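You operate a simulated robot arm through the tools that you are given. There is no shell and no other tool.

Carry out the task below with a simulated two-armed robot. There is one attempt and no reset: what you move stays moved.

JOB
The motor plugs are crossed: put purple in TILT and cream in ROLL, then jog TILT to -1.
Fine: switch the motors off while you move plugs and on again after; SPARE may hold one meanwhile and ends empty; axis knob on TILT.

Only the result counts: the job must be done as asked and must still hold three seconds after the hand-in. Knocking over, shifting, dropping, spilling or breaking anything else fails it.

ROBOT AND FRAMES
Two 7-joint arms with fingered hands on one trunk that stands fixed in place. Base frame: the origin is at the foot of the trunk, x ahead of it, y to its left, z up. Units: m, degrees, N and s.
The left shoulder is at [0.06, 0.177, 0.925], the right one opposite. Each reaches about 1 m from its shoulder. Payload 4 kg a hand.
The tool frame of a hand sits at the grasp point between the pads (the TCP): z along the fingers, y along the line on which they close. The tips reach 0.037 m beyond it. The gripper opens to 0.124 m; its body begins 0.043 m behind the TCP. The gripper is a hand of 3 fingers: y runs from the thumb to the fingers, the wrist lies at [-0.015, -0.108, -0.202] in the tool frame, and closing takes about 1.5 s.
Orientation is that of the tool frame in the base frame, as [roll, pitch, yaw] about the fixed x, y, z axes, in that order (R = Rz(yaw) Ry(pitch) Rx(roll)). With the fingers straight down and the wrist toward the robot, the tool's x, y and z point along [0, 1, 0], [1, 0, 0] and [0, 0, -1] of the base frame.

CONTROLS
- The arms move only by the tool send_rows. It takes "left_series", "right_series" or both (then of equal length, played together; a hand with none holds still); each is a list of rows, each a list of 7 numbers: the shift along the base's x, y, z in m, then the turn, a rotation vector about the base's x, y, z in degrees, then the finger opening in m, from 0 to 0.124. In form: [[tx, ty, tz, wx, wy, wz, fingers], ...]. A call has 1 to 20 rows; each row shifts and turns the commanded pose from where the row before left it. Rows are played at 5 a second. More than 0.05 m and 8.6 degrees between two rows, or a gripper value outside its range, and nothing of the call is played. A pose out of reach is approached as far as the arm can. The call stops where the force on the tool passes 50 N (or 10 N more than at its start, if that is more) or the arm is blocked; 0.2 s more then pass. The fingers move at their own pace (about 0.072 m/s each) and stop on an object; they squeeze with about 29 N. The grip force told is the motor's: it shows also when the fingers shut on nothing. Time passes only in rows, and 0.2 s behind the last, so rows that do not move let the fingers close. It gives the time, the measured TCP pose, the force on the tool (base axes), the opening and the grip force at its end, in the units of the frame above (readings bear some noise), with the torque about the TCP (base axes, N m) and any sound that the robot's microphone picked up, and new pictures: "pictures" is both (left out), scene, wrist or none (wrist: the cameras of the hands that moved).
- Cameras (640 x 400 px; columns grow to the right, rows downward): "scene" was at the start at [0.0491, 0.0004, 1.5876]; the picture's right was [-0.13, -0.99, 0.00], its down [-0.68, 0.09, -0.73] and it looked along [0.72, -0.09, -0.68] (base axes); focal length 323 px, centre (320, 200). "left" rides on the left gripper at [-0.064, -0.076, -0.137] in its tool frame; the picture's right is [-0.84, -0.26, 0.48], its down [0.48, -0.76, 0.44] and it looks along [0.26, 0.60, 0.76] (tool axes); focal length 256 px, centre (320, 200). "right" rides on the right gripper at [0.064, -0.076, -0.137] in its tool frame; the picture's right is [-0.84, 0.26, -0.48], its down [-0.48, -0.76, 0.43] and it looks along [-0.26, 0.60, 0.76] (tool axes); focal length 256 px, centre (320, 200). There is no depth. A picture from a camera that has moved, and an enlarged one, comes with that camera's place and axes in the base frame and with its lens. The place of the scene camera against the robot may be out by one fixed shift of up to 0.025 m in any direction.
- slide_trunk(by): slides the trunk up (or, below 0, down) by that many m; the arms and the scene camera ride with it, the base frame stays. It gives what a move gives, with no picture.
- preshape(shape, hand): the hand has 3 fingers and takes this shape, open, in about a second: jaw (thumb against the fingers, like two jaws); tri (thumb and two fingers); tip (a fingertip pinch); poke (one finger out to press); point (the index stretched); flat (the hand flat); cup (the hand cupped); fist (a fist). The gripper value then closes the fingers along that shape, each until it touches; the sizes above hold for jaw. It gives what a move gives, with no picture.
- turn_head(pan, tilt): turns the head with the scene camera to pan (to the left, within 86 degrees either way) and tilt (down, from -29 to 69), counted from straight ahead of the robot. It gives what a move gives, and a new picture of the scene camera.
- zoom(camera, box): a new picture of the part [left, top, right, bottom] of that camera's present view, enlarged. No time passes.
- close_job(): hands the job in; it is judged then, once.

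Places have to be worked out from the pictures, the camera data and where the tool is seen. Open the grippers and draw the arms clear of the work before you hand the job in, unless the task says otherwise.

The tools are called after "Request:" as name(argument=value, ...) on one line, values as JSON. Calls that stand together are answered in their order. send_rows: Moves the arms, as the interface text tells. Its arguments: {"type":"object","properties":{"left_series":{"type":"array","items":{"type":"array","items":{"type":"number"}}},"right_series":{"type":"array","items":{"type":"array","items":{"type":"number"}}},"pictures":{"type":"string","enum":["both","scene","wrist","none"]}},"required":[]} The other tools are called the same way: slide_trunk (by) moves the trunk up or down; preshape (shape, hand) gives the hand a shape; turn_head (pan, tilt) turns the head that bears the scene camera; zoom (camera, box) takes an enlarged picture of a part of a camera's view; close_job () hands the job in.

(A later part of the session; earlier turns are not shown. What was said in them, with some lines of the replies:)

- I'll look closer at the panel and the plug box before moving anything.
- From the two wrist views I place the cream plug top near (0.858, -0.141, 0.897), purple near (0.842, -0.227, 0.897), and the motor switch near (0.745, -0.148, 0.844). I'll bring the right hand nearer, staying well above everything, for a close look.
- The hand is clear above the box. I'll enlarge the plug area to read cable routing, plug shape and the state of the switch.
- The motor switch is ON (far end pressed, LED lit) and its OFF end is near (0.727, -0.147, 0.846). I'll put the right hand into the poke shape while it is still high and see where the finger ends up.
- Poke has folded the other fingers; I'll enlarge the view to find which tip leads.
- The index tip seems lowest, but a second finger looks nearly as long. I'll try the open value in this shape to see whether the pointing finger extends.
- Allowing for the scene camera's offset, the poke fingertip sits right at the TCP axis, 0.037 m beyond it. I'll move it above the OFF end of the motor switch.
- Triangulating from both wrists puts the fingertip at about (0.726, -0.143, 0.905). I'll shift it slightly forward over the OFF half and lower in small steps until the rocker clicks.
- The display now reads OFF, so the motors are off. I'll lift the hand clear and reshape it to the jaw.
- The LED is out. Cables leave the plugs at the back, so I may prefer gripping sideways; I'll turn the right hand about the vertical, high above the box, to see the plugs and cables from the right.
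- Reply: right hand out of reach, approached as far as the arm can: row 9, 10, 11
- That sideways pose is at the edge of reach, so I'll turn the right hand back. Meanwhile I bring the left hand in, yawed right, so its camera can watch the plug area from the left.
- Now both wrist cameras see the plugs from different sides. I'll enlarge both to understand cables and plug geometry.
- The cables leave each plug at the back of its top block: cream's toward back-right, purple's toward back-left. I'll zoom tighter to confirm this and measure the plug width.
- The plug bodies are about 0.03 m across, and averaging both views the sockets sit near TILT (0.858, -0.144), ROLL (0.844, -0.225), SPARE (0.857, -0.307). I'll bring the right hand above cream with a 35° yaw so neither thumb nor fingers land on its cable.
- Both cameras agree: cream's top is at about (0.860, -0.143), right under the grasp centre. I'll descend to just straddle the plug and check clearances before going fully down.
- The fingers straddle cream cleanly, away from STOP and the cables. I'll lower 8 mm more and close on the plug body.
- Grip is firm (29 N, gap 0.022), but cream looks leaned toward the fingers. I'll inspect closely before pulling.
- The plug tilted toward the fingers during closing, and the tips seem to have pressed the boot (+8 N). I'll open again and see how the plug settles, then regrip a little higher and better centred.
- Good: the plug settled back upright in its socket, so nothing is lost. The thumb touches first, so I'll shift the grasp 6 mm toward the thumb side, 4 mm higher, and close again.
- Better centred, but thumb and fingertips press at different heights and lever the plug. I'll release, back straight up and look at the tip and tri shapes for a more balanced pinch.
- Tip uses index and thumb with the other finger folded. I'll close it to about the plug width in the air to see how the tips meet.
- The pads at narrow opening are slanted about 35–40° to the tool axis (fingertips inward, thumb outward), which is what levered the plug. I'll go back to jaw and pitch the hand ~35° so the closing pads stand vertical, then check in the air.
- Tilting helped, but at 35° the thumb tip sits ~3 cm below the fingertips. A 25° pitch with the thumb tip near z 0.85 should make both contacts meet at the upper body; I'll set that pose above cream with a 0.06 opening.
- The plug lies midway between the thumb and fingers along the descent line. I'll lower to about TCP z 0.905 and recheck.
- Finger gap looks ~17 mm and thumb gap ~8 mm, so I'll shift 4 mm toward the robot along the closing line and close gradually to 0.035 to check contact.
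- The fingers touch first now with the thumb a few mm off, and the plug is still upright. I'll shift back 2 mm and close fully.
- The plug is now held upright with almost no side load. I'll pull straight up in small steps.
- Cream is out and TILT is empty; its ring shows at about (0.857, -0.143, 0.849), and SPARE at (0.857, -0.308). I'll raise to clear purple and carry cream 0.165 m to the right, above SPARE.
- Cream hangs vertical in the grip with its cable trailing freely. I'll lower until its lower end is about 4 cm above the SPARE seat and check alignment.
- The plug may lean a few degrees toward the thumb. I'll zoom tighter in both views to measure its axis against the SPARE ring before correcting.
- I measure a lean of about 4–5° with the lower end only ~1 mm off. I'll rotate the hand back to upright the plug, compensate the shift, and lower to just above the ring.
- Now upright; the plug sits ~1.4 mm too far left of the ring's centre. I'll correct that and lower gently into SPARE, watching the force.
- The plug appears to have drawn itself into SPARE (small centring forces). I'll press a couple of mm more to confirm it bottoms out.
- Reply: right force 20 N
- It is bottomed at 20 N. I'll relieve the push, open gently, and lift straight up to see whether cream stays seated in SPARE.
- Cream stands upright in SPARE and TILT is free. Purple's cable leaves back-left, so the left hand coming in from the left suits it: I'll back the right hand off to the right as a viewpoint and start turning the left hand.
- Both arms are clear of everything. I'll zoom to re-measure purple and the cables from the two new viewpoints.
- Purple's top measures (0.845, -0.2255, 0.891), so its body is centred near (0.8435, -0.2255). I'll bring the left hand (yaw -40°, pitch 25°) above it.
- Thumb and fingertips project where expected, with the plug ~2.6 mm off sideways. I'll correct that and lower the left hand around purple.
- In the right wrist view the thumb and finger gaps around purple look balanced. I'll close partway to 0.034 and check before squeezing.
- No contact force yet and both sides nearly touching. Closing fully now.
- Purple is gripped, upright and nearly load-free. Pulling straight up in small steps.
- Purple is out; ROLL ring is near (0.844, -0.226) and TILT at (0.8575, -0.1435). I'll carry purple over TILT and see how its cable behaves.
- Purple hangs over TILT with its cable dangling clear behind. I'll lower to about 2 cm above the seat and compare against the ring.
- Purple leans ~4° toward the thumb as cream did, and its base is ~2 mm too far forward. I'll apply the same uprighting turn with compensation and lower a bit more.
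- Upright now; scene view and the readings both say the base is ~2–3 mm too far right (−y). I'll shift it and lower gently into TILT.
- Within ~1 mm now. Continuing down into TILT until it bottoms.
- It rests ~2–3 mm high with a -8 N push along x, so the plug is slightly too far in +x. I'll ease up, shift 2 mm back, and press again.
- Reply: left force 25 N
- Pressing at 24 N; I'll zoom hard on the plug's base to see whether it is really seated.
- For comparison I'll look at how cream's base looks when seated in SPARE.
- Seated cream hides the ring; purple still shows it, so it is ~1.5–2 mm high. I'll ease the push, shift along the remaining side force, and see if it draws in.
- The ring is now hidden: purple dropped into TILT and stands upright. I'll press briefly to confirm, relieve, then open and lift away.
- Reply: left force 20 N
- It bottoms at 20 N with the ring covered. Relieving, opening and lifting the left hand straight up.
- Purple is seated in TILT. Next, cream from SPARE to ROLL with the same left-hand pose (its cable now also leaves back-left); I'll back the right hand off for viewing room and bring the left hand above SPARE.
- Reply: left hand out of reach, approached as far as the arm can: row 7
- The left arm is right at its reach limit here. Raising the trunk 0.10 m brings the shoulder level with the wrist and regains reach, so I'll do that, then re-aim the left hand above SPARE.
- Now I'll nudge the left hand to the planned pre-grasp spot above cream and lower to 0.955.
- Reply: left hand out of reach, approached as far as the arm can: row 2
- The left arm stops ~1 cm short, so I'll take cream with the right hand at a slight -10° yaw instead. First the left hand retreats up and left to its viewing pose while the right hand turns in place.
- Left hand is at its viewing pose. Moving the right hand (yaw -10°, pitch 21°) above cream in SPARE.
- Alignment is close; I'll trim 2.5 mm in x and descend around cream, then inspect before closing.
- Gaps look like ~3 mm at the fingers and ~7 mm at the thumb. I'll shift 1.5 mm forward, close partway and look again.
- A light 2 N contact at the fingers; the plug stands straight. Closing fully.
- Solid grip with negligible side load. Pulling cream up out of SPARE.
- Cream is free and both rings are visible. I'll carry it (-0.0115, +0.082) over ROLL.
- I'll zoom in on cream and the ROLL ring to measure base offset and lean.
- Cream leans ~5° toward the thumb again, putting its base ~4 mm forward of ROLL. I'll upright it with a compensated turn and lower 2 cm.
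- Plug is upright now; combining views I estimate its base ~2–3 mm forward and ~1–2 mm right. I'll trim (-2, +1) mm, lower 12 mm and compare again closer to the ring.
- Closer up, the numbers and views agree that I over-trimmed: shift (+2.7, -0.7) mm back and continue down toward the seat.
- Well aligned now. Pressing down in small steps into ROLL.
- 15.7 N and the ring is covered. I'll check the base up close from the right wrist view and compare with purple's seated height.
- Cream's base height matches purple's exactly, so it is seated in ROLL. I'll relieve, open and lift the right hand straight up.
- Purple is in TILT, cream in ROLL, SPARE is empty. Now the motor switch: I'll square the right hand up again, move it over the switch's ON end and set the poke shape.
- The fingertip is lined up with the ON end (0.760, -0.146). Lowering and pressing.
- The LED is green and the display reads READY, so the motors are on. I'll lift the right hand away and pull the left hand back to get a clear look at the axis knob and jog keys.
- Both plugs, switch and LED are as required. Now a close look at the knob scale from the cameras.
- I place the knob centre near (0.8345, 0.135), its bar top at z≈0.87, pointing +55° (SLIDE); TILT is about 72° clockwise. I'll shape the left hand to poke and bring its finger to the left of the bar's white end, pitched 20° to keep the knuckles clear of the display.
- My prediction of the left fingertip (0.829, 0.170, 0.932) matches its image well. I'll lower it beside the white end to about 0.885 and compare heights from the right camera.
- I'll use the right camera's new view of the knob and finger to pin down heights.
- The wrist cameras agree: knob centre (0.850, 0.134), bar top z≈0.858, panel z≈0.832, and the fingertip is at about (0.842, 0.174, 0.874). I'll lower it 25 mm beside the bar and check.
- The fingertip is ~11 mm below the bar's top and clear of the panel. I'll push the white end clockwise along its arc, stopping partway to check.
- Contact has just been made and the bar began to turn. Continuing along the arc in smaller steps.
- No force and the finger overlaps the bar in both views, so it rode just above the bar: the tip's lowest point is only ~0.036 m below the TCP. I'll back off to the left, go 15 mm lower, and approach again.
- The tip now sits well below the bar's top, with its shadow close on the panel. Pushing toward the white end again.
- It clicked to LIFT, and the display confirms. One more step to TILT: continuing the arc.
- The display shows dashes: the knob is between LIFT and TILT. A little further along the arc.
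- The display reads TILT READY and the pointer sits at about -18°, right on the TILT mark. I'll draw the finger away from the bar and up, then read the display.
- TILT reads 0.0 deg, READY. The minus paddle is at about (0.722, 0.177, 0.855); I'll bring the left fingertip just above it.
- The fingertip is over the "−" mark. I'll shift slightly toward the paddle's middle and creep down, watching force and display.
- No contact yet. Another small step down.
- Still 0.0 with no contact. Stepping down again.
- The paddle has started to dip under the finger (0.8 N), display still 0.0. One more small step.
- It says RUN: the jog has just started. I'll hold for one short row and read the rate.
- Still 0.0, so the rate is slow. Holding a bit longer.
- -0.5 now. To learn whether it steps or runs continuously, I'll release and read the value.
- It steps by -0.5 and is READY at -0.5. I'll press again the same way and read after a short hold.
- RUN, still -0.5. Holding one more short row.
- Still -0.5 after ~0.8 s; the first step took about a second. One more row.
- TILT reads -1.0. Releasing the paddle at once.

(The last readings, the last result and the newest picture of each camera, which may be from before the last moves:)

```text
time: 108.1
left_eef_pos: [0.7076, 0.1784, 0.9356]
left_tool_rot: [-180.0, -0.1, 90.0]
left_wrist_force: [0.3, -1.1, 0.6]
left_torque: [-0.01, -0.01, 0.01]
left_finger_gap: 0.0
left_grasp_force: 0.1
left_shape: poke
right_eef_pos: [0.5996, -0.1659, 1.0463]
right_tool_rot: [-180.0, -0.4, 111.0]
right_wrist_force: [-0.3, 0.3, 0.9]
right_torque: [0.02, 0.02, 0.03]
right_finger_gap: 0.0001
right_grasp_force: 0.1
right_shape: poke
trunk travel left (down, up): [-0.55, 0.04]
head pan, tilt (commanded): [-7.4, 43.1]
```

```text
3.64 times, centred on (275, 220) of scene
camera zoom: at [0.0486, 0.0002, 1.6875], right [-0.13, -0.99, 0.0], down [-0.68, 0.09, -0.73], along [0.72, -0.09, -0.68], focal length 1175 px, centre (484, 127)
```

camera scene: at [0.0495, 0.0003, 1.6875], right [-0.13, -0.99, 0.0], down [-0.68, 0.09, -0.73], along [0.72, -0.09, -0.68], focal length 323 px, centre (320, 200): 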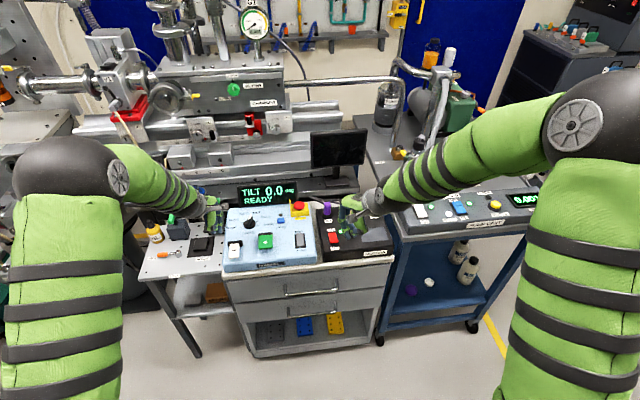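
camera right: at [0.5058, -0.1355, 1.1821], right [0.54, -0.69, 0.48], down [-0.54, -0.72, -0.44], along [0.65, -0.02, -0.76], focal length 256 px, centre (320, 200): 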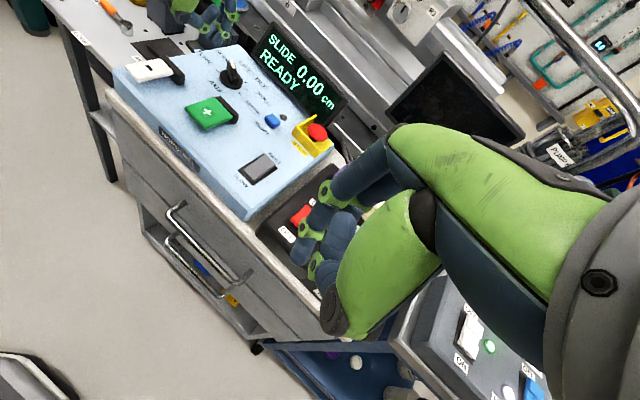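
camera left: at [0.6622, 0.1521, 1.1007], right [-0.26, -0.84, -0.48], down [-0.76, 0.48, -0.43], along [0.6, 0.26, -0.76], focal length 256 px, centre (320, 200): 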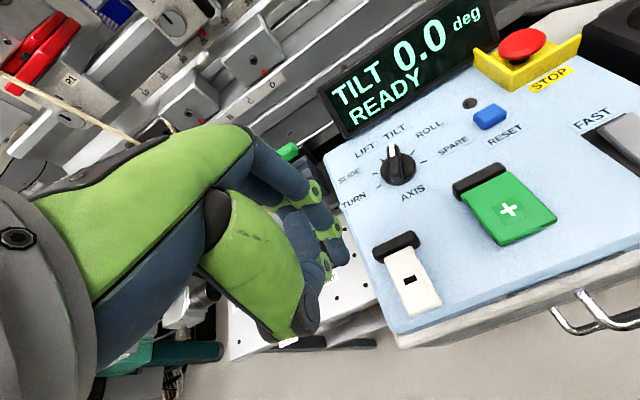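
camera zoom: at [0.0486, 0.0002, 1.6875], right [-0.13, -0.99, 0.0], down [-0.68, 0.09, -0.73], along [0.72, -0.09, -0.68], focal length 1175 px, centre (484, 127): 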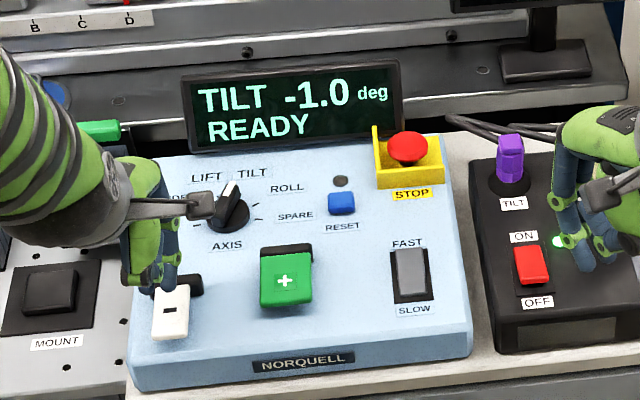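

TILT -1.0, READY. Now I'll draw both arms clear and open the hands.

Request:
send_rows(left_series=[[0, 0, 0.04, 0, 0, 0, 0], [-0.02, 0.01, 0.04, 0, 0, 0, 0], [-0.035, 0.015, 0.03, 0, 0, 0, 0], [-0.035, 0.015, 0.02, 0, 0, 0, 0], [-0.035, 0.015, 0, 0, 0, 0, 0], [-0.03, 0.015, 0, 0, 0, 0, 0]], right_series=[[0, 0, 0.03, 0, 0, 0, 0], [0, -0.01, 0.03, 0, 0, 0, 0], [-0.02, -0.03, 0.02, 0, 0, -7, 0], [-0.02, -0.03, 0, 0, 0, -7, 0], [-0.02, -0.03, 0, 0, 0, -7, 0], [0, -0.02, 0, 0, 0, 0, 0]], pictures="none")

Request:
preshape(hand="left", shape="jaw")

Request:
preshape(hand="right", shape="jaw")

Request:
send_rows(left_series=[[0, 0, 0, 0, 0, 0, 0.124]], right_series=[[0, 0, 0, 0, 0, 0, 0.124]], pictures="both")

Request:
zoom(camera="scene", box=[210, 165, 400, 275])

Request:
zoom(camera="scene", box=[315, 185, 395, 245])

```text
time: 109.5
left_eef_pos: [0.5578, 0.2479, 1.0712]
left_tool_rot: [-179.9, 0.0, 90.1]
left_wrist_force: [-0.2, -0.8, 0.2]
left_torque: [-0.02, -0.04, 0.01]
left_finger_gap: 0.0
left_grasp_force: 0.1
left_shape: poke
right_eef_pos: [0.5379, -0.2876, 1.1222]
right_tool_rot: [-180.0, -0.6, 89.7]
right_wrist_force: [0.4, -0.4, -0.3]
right_torque: [-0.03, -0.03, 0.01]
right_finger_gap: 0.0001
right_grasp_force: 0.1
right_shape: poke
trunk travel left (down, up): [-0.55, 0.04]
head pan, tilt (commanded): [-7.4, 43.1]
```

```text
time: 110.4
left_eef_pos: [0.5587, 0.2488, 1.0694]
left_tool_rot: [179.9, 0.0, 90.1]
left_wrist_force: [-0.2, 0.8, 0.3]
left_torque: [0.01, -0.03, -0.02]
left_finger_gap: 0.124
left_grasp_force: 0.1
left_shape: jaw
right_eef_pos: [0.5407, -0.2862, 1.1221]
right_tool_rot: [-180.0, -0.5, 89.9]
right_wrist_force: [0.9, 0.3, 0.2]
right_torque: [-0.01, 0.0, 0.01]
right_finger_gap: 0.0001
right_grasp_force: 0.2
right_shape: poke
trunk travel left (down, up): [-0.55, 0.04]
head pan, tilt (commanded): [-7.4, 43.1]
```

```text
time: 111.3
left_eef_pos: [0.559, 0.2475, 1.07]
left_tool_rot: [-180.0, 0.0, 90.0]
left_wrist_force: [-0.9, 0.4, -0.3]
left_torque: [-0.02, 0.0, 0.0]
left_finger_gap: 0.124
left_grasp_force: 0.1
left_shape: jaw
right_eef_pos: [0.5396, -0.2859, 1.1218]
right_tool_rot: [-180.0, -0.5, 89.8]
right_wrist_force: [0.1, -0.6, 0.1]
right_torque: [0.01, 0.01, 0.02]
right_finger_gap: 0.1243
right_grasp_force: 0.0
right_shape: jaw
trunk travel left (down, up): [-0.55, 0.04]
head pan, tilt (commanded): [-7.4, 43.1]
```

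```text
time: 111.7
left_eef_pos: [0.5584, 0.2489, 1.0694]
left_tool_rot: [-180.0, 0.1, 90.0]
left_wrist_force: [-0.2, -0.7, -0.1]
left_torque: [0.01, 0.02, -0.01]
left_finger_gap: 0.1241
left_grasp_force: 0.0
left_shape: jaw
right_eef_pos: [0.5396, -0.287, 1.1233]
right_tool_rot: [180.0, -0.4, 90.0]
right_wrist_force: [0.7, 0.7, 0.8]
right_torque: [0.0, -0.01, 0.0]
right_finger_gap: 0.1242
right_grasp_force: 0.1
right_shape: jaw
trunk travel left (down, up): [-0.55, 0.04]
head pan, tilt (commanded): [-7.4, 43.1]
camera scene: at [0.0492, 0.0004, 1.6876], right [-0.13, -0.99, 0.0], down [-0.68, 0.09, -0.73], along [0.72, -0.09, -0.68], focal length 323 px, centre (320, 200)
camera right: at [0.4639, -0.2244, 1.2586], right [0.25, -0.84, 0.47], down [-0.76, -0.48, -0.44], along [0.6, -0.25, -0.76], focal length 256 px, centre (320, 200)
camera left: at [0.4833, 0.1842, 1.2068], right [-0.26, -0.84, -0.48], down [-0.76, 0.48, -0.44], along [0.6, 0.26, -0.76], focal length 256 px, centre (320, 200)
```

scene: 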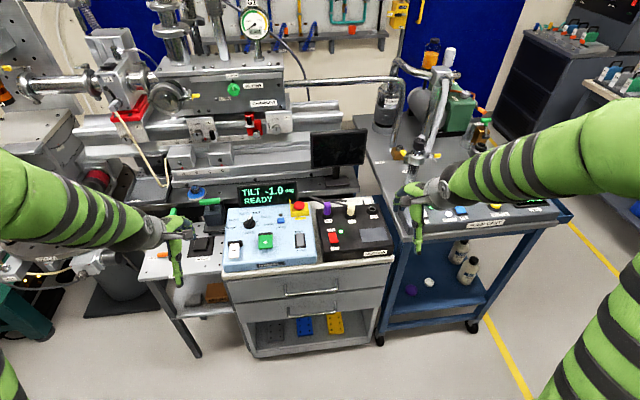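
right: 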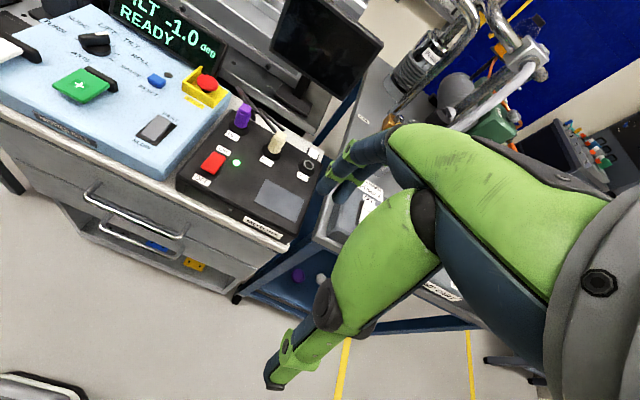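
left: 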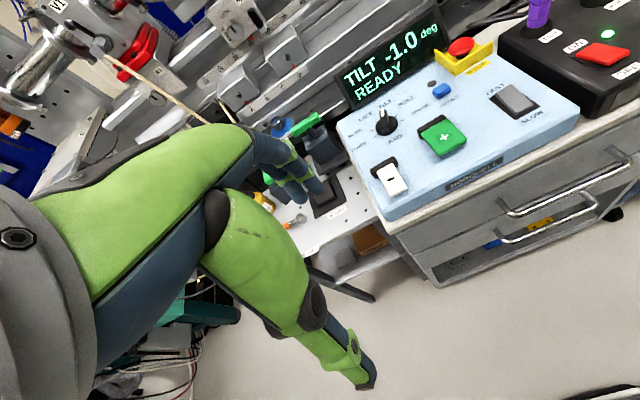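

```text
3.37 times, centred on (305, 220) of scene
camera zoom: at [0.0492, 0.0004, 1.6876], right [-0.13, -0.99, 0.0], down [-0.68, 0.09, -0.73], along [0.72, -0.09, -0.68], focal length 1088 px, centre (370, 133)
```

zoom: 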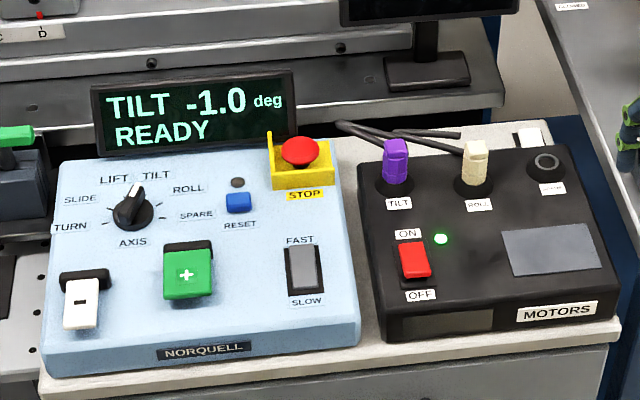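

```text
6.67 times, centred on (355, 215) of scene
camera zoom: at [0.0492, 0.0004, 1.6876], right [-0.13, -0.99, 0.0], down [-0.68, 0.09, -0.73], along [0.72, -0.09, -0.68], focal length 2154 px, centre (87, 100)
```

zoom: 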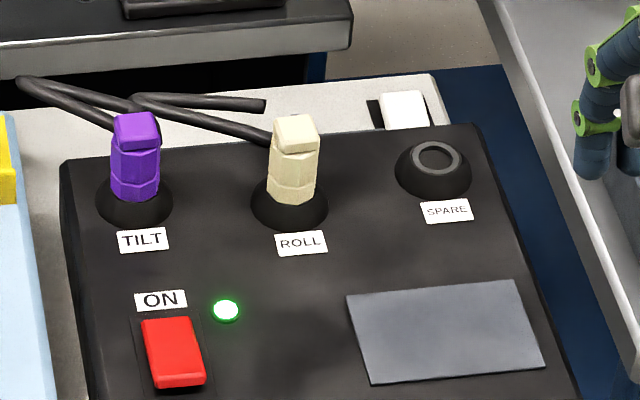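

Everything checks out: purple is in TILT, cream is in ROLL, SPARE is empty, and the motors are on with the LED lit. The knob is on TILT and the display reads TILT -1.0 READY. Both hands are open and clear, so I'm handing in the job.

Request:
close_job()

```text
The job is handed in.
```

The job is finished and handed in. I don't have the verdict yet. My last check before hand-in showed:

- **Plugs:** purple is in TILT, cream is in ROLL, and both are fully seated. SPARE is empty.
- **Motors:** I switched them off before touching the plugs and back on afterwards. The green LED is lit.
- **Axis knob:** it is on TILT.
- **Jog:** the display reads TILT -1.0 deg, READY. I reached it in two presses of the minus key, each moving it -0.5.
- **Arms:** both hands are open and clear of the work. I raised the trunk 0.10 m for reach and left it there.

Cream tilted in its socket during my first two tries at gripping it, but it settled upright each time I let go. I did not touch the FAST/SLOW switch, STOP or RESET.
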